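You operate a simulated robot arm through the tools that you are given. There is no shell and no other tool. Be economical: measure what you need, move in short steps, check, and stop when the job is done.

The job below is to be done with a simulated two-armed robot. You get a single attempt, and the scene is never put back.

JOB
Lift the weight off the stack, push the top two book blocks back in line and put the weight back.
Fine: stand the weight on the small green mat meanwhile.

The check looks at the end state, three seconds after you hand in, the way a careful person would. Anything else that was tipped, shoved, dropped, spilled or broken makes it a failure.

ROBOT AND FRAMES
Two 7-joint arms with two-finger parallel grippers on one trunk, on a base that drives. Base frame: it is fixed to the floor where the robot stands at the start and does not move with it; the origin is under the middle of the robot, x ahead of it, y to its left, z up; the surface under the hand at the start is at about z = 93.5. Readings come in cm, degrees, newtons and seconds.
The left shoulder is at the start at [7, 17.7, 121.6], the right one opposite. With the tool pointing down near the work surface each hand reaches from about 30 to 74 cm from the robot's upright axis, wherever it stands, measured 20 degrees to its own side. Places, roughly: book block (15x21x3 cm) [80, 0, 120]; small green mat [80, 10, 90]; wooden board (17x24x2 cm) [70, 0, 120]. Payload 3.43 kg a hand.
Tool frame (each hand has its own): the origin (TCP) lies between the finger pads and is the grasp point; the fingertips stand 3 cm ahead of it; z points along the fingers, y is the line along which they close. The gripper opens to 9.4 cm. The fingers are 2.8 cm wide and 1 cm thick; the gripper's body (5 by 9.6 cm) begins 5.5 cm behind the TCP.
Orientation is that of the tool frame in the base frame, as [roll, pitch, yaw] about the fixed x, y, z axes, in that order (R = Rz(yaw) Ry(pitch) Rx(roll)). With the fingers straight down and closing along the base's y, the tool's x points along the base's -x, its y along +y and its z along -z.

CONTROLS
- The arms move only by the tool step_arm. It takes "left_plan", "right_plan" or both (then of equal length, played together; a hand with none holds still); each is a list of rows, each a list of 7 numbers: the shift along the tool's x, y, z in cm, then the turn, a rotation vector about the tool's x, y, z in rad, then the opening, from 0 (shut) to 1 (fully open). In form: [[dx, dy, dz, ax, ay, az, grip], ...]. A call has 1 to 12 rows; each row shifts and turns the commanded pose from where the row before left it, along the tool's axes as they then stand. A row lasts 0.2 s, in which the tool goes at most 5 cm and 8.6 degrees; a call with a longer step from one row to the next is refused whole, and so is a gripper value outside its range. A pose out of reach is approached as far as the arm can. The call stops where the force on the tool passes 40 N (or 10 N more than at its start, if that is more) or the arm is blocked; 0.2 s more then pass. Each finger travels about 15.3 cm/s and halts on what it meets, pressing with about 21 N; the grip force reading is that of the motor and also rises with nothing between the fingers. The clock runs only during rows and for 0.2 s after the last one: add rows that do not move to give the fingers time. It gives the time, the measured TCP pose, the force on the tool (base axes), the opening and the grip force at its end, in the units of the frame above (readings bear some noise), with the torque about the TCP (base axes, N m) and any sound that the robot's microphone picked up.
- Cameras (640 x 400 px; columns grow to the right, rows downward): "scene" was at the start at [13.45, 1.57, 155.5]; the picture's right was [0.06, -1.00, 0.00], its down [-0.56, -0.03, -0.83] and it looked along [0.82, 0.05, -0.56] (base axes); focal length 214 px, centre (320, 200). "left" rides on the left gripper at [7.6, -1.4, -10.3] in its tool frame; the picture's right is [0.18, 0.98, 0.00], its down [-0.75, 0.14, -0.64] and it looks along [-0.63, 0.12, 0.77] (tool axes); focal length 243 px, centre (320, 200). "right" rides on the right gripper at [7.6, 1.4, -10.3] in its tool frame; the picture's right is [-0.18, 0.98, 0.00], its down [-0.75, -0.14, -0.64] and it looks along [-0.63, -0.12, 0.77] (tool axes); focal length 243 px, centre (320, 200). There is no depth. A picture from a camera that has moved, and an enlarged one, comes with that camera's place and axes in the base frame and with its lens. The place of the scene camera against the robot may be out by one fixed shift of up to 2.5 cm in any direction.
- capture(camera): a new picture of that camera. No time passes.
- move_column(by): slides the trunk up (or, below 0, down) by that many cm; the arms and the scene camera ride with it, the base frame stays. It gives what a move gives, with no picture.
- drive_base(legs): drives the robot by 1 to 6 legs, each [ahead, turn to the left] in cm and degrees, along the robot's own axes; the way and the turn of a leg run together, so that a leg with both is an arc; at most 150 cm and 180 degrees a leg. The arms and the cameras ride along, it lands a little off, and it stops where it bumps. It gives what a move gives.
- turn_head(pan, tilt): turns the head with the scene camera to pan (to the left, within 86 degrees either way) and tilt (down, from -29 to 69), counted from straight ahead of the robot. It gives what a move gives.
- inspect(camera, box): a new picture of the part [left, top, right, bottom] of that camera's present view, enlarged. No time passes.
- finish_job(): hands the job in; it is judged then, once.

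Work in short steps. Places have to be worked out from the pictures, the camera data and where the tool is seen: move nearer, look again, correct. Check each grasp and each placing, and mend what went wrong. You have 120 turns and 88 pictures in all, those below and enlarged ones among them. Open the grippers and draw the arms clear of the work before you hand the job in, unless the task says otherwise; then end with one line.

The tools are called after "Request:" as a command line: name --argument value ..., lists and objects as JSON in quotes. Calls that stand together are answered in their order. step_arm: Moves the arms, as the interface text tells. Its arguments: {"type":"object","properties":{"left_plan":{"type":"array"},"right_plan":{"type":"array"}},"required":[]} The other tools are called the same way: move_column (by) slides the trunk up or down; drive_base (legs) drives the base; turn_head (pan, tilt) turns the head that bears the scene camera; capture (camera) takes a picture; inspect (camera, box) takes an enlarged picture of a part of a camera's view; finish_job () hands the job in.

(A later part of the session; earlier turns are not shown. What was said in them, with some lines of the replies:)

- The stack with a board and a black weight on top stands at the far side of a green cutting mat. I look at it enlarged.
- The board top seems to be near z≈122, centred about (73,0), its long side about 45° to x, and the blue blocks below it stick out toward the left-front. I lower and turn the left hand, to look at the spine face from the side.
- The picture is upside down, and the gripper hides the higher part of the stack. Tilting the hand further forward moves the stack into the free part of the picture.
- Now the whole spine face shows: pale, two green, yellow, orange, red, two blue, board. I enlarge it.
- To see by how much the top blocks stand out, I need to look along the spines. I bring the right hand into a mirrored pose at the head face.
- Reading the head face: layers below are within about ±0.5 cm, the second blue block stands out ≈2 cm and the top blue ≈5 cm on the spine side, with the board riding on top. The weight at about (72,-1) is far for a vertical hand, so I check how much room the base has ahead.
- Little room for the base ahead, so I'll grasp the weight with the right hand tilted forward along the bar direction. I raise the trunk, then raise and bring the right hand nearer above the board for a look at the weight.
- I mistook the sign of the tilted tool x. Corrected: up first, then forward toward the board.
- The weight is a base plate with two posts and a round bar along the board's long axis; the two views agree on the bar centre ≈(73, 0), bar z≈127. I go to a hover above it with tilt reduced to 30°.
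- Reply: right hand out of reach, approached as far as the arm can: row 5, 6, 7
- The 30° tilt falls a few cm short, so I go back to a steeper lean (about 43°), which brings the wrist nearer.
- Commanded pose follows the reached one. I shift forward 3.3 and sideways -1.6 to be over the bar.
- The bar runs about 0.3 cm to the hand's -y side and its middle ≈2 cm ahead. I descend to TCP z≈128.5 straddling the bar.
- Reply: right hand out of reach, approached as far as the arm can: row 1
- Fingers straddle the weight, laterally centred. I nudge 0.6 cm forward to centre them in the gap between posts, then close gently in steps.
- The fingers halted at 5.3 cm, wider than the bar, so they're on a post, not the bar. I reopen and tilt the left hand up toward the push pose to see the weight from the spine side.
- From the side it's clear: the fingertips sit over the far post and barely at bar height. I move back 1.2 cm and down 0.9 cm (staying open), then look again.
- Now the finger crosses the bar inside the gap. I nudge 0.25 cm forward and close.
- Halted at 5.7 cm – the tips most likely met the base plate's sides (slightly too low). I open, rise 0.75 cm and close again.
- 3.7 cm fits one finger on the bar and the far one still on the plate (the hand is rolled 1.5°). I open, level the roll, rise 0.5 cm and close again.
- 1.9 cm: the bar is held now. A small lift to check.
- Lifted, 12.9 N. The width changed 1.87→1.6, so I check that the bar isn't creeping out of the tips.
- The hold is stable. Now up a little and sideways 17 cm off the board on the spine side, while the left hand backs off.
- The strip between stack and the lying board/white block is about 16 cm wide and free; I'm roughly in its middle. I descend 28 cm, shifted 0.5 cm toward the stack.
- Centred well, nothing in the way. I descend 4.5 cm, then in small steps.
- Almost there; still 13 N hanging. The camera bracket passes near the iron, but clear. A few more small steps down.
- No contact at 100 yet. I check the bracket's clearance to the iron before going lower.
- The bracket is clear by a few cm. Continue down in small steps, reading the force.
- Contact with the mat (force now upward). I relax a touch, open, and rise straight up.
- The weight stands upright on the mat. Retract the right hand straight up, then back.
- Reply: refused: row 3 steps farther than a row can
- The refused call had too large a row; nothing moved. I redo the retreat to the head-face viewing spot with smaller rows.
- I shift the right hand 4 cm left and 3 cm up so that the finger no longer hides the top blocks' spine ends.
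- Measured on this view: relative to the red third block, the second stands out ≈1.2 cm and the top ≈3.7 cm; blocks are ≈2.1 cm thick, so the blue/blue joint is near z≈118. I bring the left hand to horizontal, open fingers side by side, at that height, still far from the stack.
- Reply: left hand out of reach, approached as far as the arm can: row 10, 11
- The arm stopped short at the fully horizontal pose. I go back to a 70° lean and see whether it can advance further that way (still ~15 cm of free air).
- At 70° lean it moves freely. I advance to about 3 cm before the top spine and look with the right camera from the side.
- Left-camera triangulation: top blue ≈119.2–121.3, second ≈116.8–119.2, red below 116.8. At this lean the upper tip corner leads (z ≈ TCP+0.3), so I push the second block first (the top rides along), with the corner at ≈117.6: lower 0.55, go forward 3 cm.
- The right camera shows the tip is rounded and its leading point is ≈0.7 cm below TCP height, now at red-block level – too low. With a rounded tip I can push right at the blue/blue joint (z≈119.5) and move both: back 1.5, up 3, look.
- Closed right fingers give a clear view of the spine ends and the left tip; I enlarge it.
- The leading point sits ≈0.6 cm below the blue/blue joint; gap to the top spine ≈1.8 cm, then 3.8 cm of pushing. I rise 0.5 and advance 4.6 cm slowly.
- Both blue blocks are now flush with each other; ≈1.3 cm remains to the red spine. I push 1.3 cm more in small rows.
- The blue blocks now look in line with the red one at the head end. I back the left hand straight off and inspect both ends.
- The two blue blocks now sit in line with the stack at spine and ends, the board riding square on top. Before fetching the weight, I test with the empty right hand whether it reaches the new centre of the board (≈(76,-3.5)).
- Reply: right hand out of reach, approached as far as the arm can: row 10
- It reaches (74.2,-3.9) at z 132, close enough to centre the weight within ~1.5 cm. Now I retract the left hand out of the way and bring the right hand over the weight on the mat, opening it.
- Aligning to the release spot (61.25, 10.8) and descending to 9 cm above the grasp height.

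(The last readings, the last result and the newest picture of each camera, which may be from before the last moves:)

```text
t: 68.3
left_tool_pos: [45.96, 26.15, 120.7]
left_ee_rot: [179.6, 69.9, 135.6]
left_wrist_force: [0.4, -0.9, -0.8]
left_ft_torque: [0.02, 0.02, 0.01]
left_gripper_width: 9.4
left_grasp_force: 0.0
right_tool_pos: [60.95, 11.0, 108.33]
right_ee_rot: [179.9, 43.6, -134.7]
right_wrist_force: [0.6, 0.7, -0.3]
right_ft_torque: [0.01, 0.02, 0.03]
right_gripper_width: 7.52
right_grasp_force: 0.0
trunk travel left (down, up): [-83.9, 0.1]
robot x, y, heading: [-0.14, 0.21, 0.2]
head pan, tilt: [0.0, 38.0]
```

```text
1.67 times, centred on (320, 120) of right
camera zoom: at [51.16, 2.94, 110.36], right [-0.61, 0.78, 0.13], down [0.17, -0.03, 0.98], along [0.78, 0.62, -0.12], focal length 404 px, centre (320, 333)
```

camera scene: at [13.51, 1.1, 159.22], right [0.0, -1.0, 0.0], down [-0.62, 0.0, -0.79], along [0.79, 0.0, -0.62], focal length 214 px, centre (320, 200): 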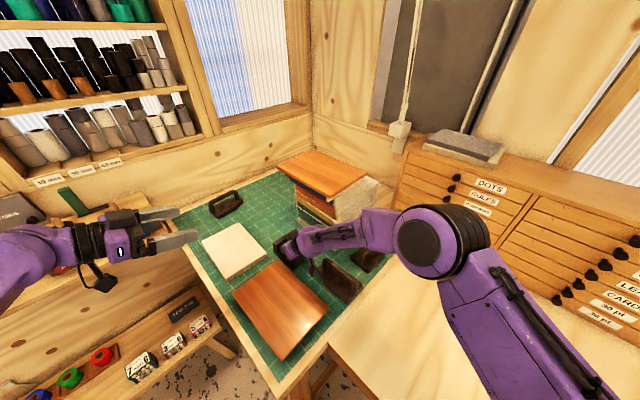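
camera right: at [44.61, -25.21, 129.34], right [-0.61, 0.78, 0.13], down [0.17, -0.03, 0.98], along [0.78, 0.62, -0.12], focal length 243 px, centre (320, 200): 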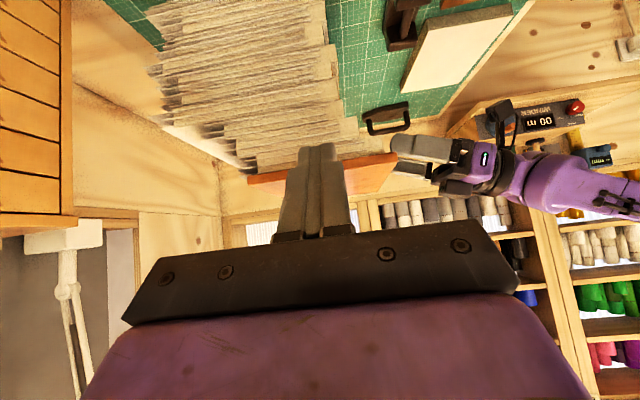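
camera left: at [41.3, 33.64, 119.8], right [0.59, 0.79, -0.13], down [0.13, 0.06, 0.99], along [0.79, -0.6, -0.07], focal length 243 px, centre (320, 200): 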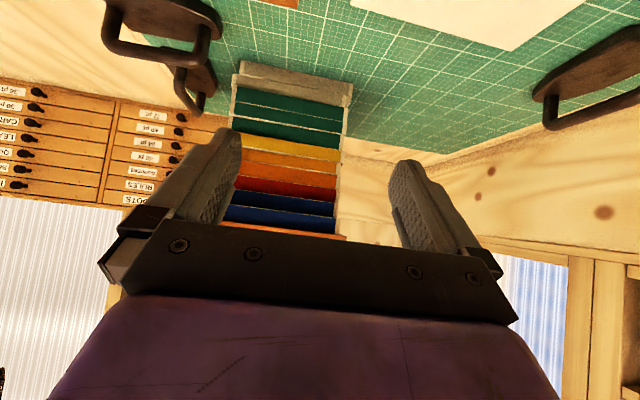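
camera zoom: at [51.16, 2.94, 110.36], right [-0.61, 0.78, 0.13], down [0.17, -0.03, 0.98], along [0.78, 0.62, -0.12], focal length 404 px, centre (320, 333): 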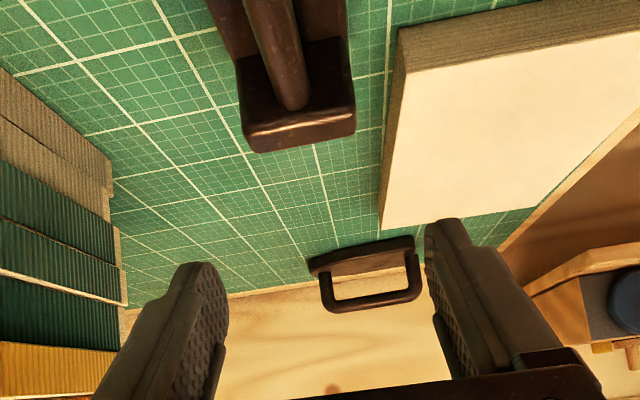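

Weight is where I left it. I descend to z≈99.75 with a 0.3 cm lateral correction, then close.

Request:
step_arm --right_plan '[[1.48, -0.15, 1.55, 0, 0, 0, 0.8], [1.48, -0.15, 1.55, 0, 0, 0, 0.8], [1.48, 0, 1.55, 0, 0, 0, 0.8], [1.48, 0, 1.55, 0, 0, 0, 0.8], [0, 0, 0, 0, 0, 0, 0.6], [0, 0, 0, 0, 0, 0, 0.45], [0, 0, 0, 0, 0, 0, 0.3], [0, 0, 0, 0, 0, 0, 0.15], [0, 0, 0, 0, 0, 0, 0], [0, 0, 0, 0, 0, 0, 0], [0, 0, 0, 0, 0, 0, 0]]'

```text
t: 70.7
left_tool_pos: [46.07, 26.15, 120.77]
left_ee_rot: [179.6, 69.8, 135.6]
left_wrist_force: [0.7, -0.2, 0.1]
left_ft_torque: [-0.02, 0.02, 0.01]
left_gripper_width: 9.4
left_grasp_force: 0.0
right_tool_pos: [61.38, 10.79, 99.93]
right_ee_rot: [179.9, 43.7, -134.6]
right_wrist_force: [-0.1, 1.2, 0.9]
right_ft_torque: [0.17, -0.14, -0.09]
right_gripper_width: 1.59
right_grasp_force: 21.3
trunk travel left (down, up): [-83.9, 0.1]
robot x, y, heading: [0.01, -0.06, 0.0]
head pan, tilt: [0.0, 38.0]
```

1.59 cm – the bar again. I lift straight up to z≈132.

Request:
step_arm --right_plan '[[-0.35, 0, -0.36, 0, 0, 0, 0], [-1.04, 0, -1.09, 0, 0, 0, 0], [-2.07, 0, -2.17, 0, 0, 0, 0], [-2.3, 0, -2.4, 0, 0, 0, 0], [-2.3, 0, -2.4, 0, 0, 0, 0], [-2.3, 0, -2.4, 0, 0, 0, 0], [-2.3, 0, -2.4, 0, 0, 0, 0], [-2.3, 0, -2.4, 0, 0, 0, 0], [-2.3, 0, -2.4, 0, 0, 0, 0], [-2.3, 0, -2.4, 0, 0, 0, 0], [-2.3, 0, -2.4, 0, 0, 0, 0], [0, 0, 0, 0, 0, 0, 0]]'

Request:
inspect --camera "scene" --box '[240, 120, 390, 240]'

```text
t: 73.3
left_tool_pos: [46.12, 26.21, 120.67]
left_ee_rot: [-180.0, 69.8, 136.0]
left_wrist_force: [0.7, 1.0, -0.4]
left_ft_torque: [-0.01, 0.02, 0.0]
left_gripper_width: 9.4
left_grasp_force: 0.2
right_tool_pos: [61.58, 10.83, 131.21]
right_ee_rot: [179.9, 43.6, -134.6]
right_wrist_force: [0.4, 0.0, -12.8]
right_ft_torque: [-0.02, 0.0, -0.01]
right_gripper_width: 1.58
right_grasp_force: 21.1
trunk travel left (down, up): [-83.9, 0.1]
robot x, y, heading: [0.17, 0.42, -0.1]
head pan, tilt: [0.0, 38.0]
```

```text
3.33 times, centred on (315, 180) of scene
camera zoom: at [13.55, 1.11, 159.22], right [0.0, -1.0, 0.0], down [-0.62, 0.0, -0.79], along [0.79, 0.0, -0.62], focal length 715 px, centre (337, 267)
```

zoom: 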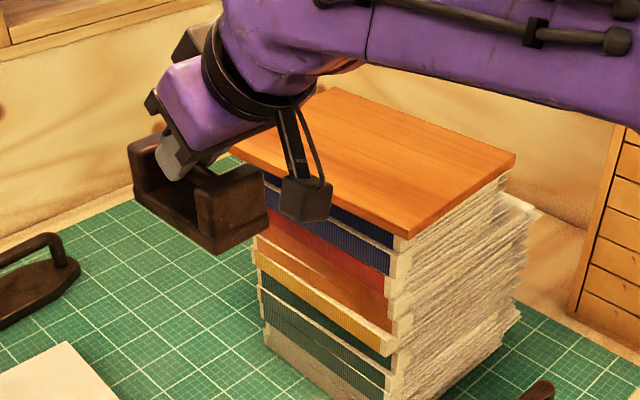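

Held, 12.8 N. Up 0.7 more, then sideways 18 cm over the board.

Request:
step_arm --right_plan '[[-0.5, 0, -0.52, 0, 0, 0, 0], [0, -0.8, 0, 0, 0, 0, 0], [0, -1.6, 0, 0, 0, 0, 0], [0, -2, 0, 0, 0, 0, 0], [0, -2, 0, 0, 0, 0, 0], [0, -2, 0, 0, 0, 0, 0], [0, -2, 0, 0, 0, 0, 0], [0, -2, 0, 0, 0, 0, 0], [0, -2, 0, 0, 0, 0, 0], [0, -2, 0, 0, 0, 0, 0], [0, -1.2, 0, 0, 0, 0, 0], [0, -0.4, 0, 0, 0, 0, 0]]'

Request:
inspect --camera "scene" --box '[260, 110, 410, 230]'

```text
t: 75.9
left_tool_pos: [46.26, 26.16, 120.5]
left_ee_rot: [-179.9, 69.8, 135.9]
left_wrist_force: [0.2, 0.7, -0.8]
left_ft_torque: [0.0, 0.06, -0.02]
left_gripper_width: 9.38
left_grasp_force: 0.0
right_tool_pos: [74.3, -1.81, 131.98]
right_ee_rot: [179.8, 43.5, -134.6]
right_wrist_force: [-0.7, -0.6, -12.6]
right_ft_torque: [-0.05, 0.05, -0.02]
right_gripper_width: 1.58
right_grasp_force: 20.9
trunk travel left (down, up): [-83.9, 0.1]
robot x, y, heading: [0.41, -0.16, 0.1]
head pan, tilt: [0.0, 38.0]
```

```text
3.33 times, centred on (335, 170) of scene
camera zoom: at [13.61, 1.12, 159.22], right [0.0, -1.0, 0.0], down [-0.62, 0.0, -0.79], along [0.79, 0.0, -0.62], focal length 715 px, centre (270, 300)
```

zoom: 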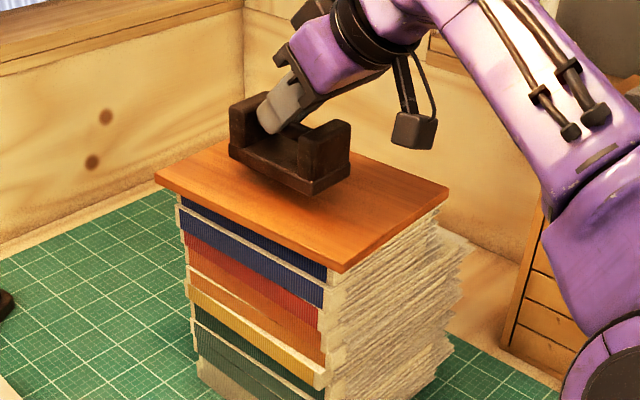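

Hovering nearly centred; ≈1.2 cm more sideways. I add that while descending 1.8 cm.

Request:
step_arm --right_plan '[[0.15, -0.6, -0.14, 0, 0, 0, 0], [0.15, -0.6, -0.14, 0, 0, 0, 0], [0.62, 0, 0.65, 0, 0, 0, 0], [0.41, 0, 0.43, 0, 0, 0, 0], [0.21, 0, 0.22, 0, 0, 0, 0], [0, 0, 0, 0, 0, 0, 0]]'

```text
t: 77.3
left_tool_pos: [46.2, 26.19, 120.51]
left_ee_rot: [180.0, 69.8, 135.8]
left_wrist_force: [-0.5, -0.6, 0.1]
left_ft_torque: [0.02, -0.02, 0.0]
left_gripper_width: 9.4
left_grasp_force: 0.1
right_tool_pos: [75.06, -3.01, 130.22]
right_ee_rot: [179.8, 43.5, -134.7]
right_wrist_force: [0.6, -0.1, -13.0]
right_ft_torque: [-0.06, 0.0, 0.01]
right_gripper_width: 1.58
right_grasp_force: 21.2
right hand out of reach, approached as far as the arm can: row 2
trunk travel left (down, up): [-83.9, 0.1]
robot x, y, heading: [0.25, -0.01, 0.0]
head pan, tilt: [0.0, 38.0]
```

Still hanging at 13 N. Small steps down until it bears.

Request:
step_arm --right_plan '[[0.14, 0, 0.145, 0, 0, 0, 0], [0.14, 0, 0.145, 0, 0, 0, 0], [0.14, 0, 0.145, 0, 0, 0, 0], [0, 0, 0, 0, 0, 0, 0]]'

```text
t: 78.3
left_tool_pos: [46.02, 26.22, 120.82]
left_ee_rot: [179.6, 69.9, 135.7]
left_wrist_force: [0.7, 0.1, -0.8]
left_ft_torque: [0.01, -0.02, 0.0]
left_gripper_width: 9.39
left_grasp_force: 0.0
right_tool_pos: [74.98, -3.03, 129.87]
right_ee_rot: [180.0, 43.9, -134.6]
right_wrist_force: [5.3, -0.2, 7.5]
right_ft_torque: [-0.24, 0.03, 0.01]
right_gripper_width: 1.59
right_grasp_force: 20.7
right hand out of reach, approached as far as the arm can: row 1
trunk travel left (down, up): [-83.9, 0.1]
robot x, y, heading: [0.01, -0.02, -0.1]
head pan, tilt: [0.0, 38.0]
```

It bears on the board (force now upward). Relax slightly, open wide (fingers clear of the posts sideways), and rise.

Request:
step_arm --right_plan '[[-0.1, 0, -0.1, 0, 0, 0, 0], [0, 0, 0, 0, 0, 0, 0.3], [0, 0, 0, 0, 0, 0, 0.6], [0, 0, 0, 0, 0, 0, 0.85], [0, 0, 0, 0, 0, 0, 0.85], [0, 0, 0, 0, 0, 0, 0.85], [-0.7, 0, -0.72, 0, 0, 0, 0.85], [-0.7, 0, -0.72, 0, 0, 0, 0.85], [-0.7, 0, -0.72, 0, 0, 0, 0.85], [0, 0, 0, 0, 0, 0, 0.85]]'

Request:
inspect --camera "scene" --box '[260, 110, 410, 230]'

```text
t: 80.5
left_tool_pos: [46.0, 26.13, 120.69]
left_ee_rot: [179.7, 69.8, 135.6]
left_wrist_force: [0.4, -0.1, -0.2]
left_ft_torque: [-0.01, 0.01, -0.02]
left_gripper_width: 9.43
left_grasp_force: 0.0
right_tool_pos: [74.3, -3.44, 132.65]
right_ee_rot: [180.0, 43.7, -134.6]
right_wrist_force: [0.1, 0.5, 0.5]
right_ft_torque: [-0.01, 0.0, 0.01]
right_gripper_width: 7.99
right_grasp_force: 0.1
right hand out of reach, approached as far as the arm can: row 8, 9
trunk travel left (down, up): [-83.9, 0.1]
robot x, y, heading: [-0.1, -0.28, 0.2]
head pan, tilt: [0.0, 38.0]
```

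```text
3.33 times, centred on (335, 170) of scene
camera zoom: at [13.27, 1.06, 159.25], right [0.0, -1.0, 0.0], down [-0.62, 0.0, -0.79], along [0.79, 0.0, -0.62], focal length 715 px, centre (270, 300)
```

zoom: 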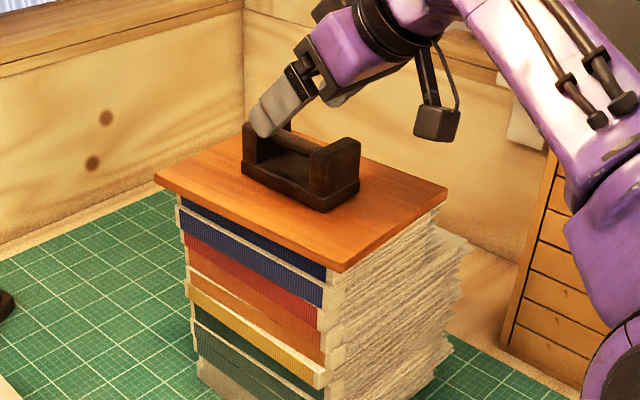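

The weight stands centred on the board, blocks still in line. I withdraw the right hand along its own axis, then up and away.

Request:
step_arm --right_plan '[[0, 0, -1.5, 0, 0, 0, 0.85], [0, 0, -3, 0, 0, 0, 0.85], [0, 0, -3, 0, 0, 0, 0.85], [0, 0, -3, 0, 0, 0, 0.85], [0, 0, -4, 0, 0, 0, 0.85], [0, 0, -4, 0, 0, 0, 0.85], [0, -3, -2, 0, 0, 0, 0.85], [2.5, -2, -2, 0, 0, 0, 0.85], [2.5, -2, -2, 0, 0, 0, 0.85], [2.5, 0, -2.5, 0, 0, 0, 0.85], [2.5, 0, -2.5, 0, 0, 0, 0.85], [0, 0, 0, 0, 0, 0, 0.85]]'

Request:
inspect --camera "scene" --box '[180, 110, 420, 330]'

Request:
inspect --camera "left" --box '[180, 40, 420, 220]'

```text
t: 83.1
left_tool_pos: [45.97, 26.18, 120.72]
left_ee_rot: [179.7, 70.0, 135.7]
left_wrist_force: [0.6, 0.2, 0.2]
left_ft_torque: [-0.03, 0.01, 0.01]
left_gripper_width: 9.42
left_grasp_force: 0.1
right_tool_pos: [64.28, -28.76, 149.68]
right_ee_rot: [179.8, 43.6, -134.6]
right_wrist_force: [-0.1, 0.1, -0.4]
right_ft_torque: [0.04, 0.05, 0.01]
right_gripper_width: 7.99
right_grasp_force: 0.1
right hand out of reach, approached as far as the arm can: row 2, 3, 4, 5, 7, 8, 9, 10, 11
trunk travel left (down, up): [-83.9, 0.1]
robot x, y, heading: [0.32, -0.03, 0.1]
head pan, tilt: [0.0, 38.0]
```

```text
1.82 times, centred on (300, 220) of scene
camera zoom: at [13.28, 1.06, 159.25], right [0.0, -1.0, 0.0], down [-0.62, 0.0, -0.79], along [0.79, 0.0, -0.62], focal length 390 px, centre (356, 164)
```

zoom: 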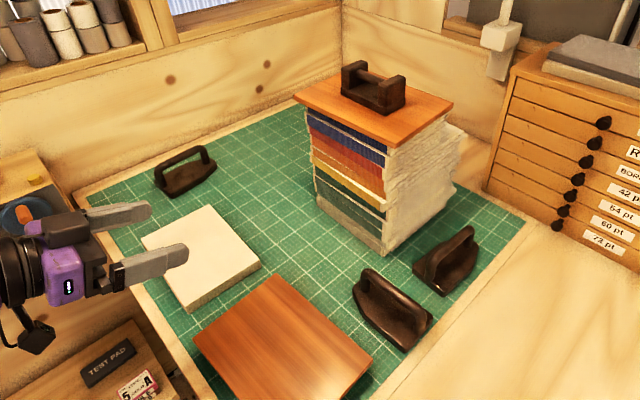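

```text
2.22 times, centred on (300, 130) of left
camera zoom: at [36.16, 33.77, 117.1], right [0.64, 0.75, -0.17], down [-0.15, 0.34, 0.93], along [0.76, -0.57, 0.33], focal length 539 px, centre (364, 356)
```

zoom: 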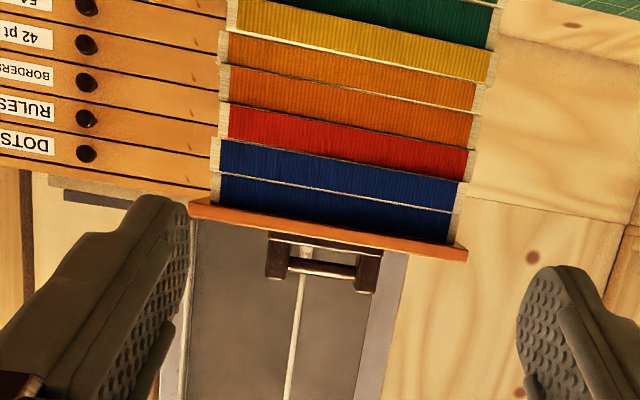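

The blue blocks are in line, the weight sits centred on the board, everything else stands untouched and both hands are open and clear. I hand in.

Request:
finish_job

```text
The job is handed in.
```

The job is handed in: the top two book blocks are pushed back in line with the stack, and the weight is back on the board on top, with both hands open and clear.
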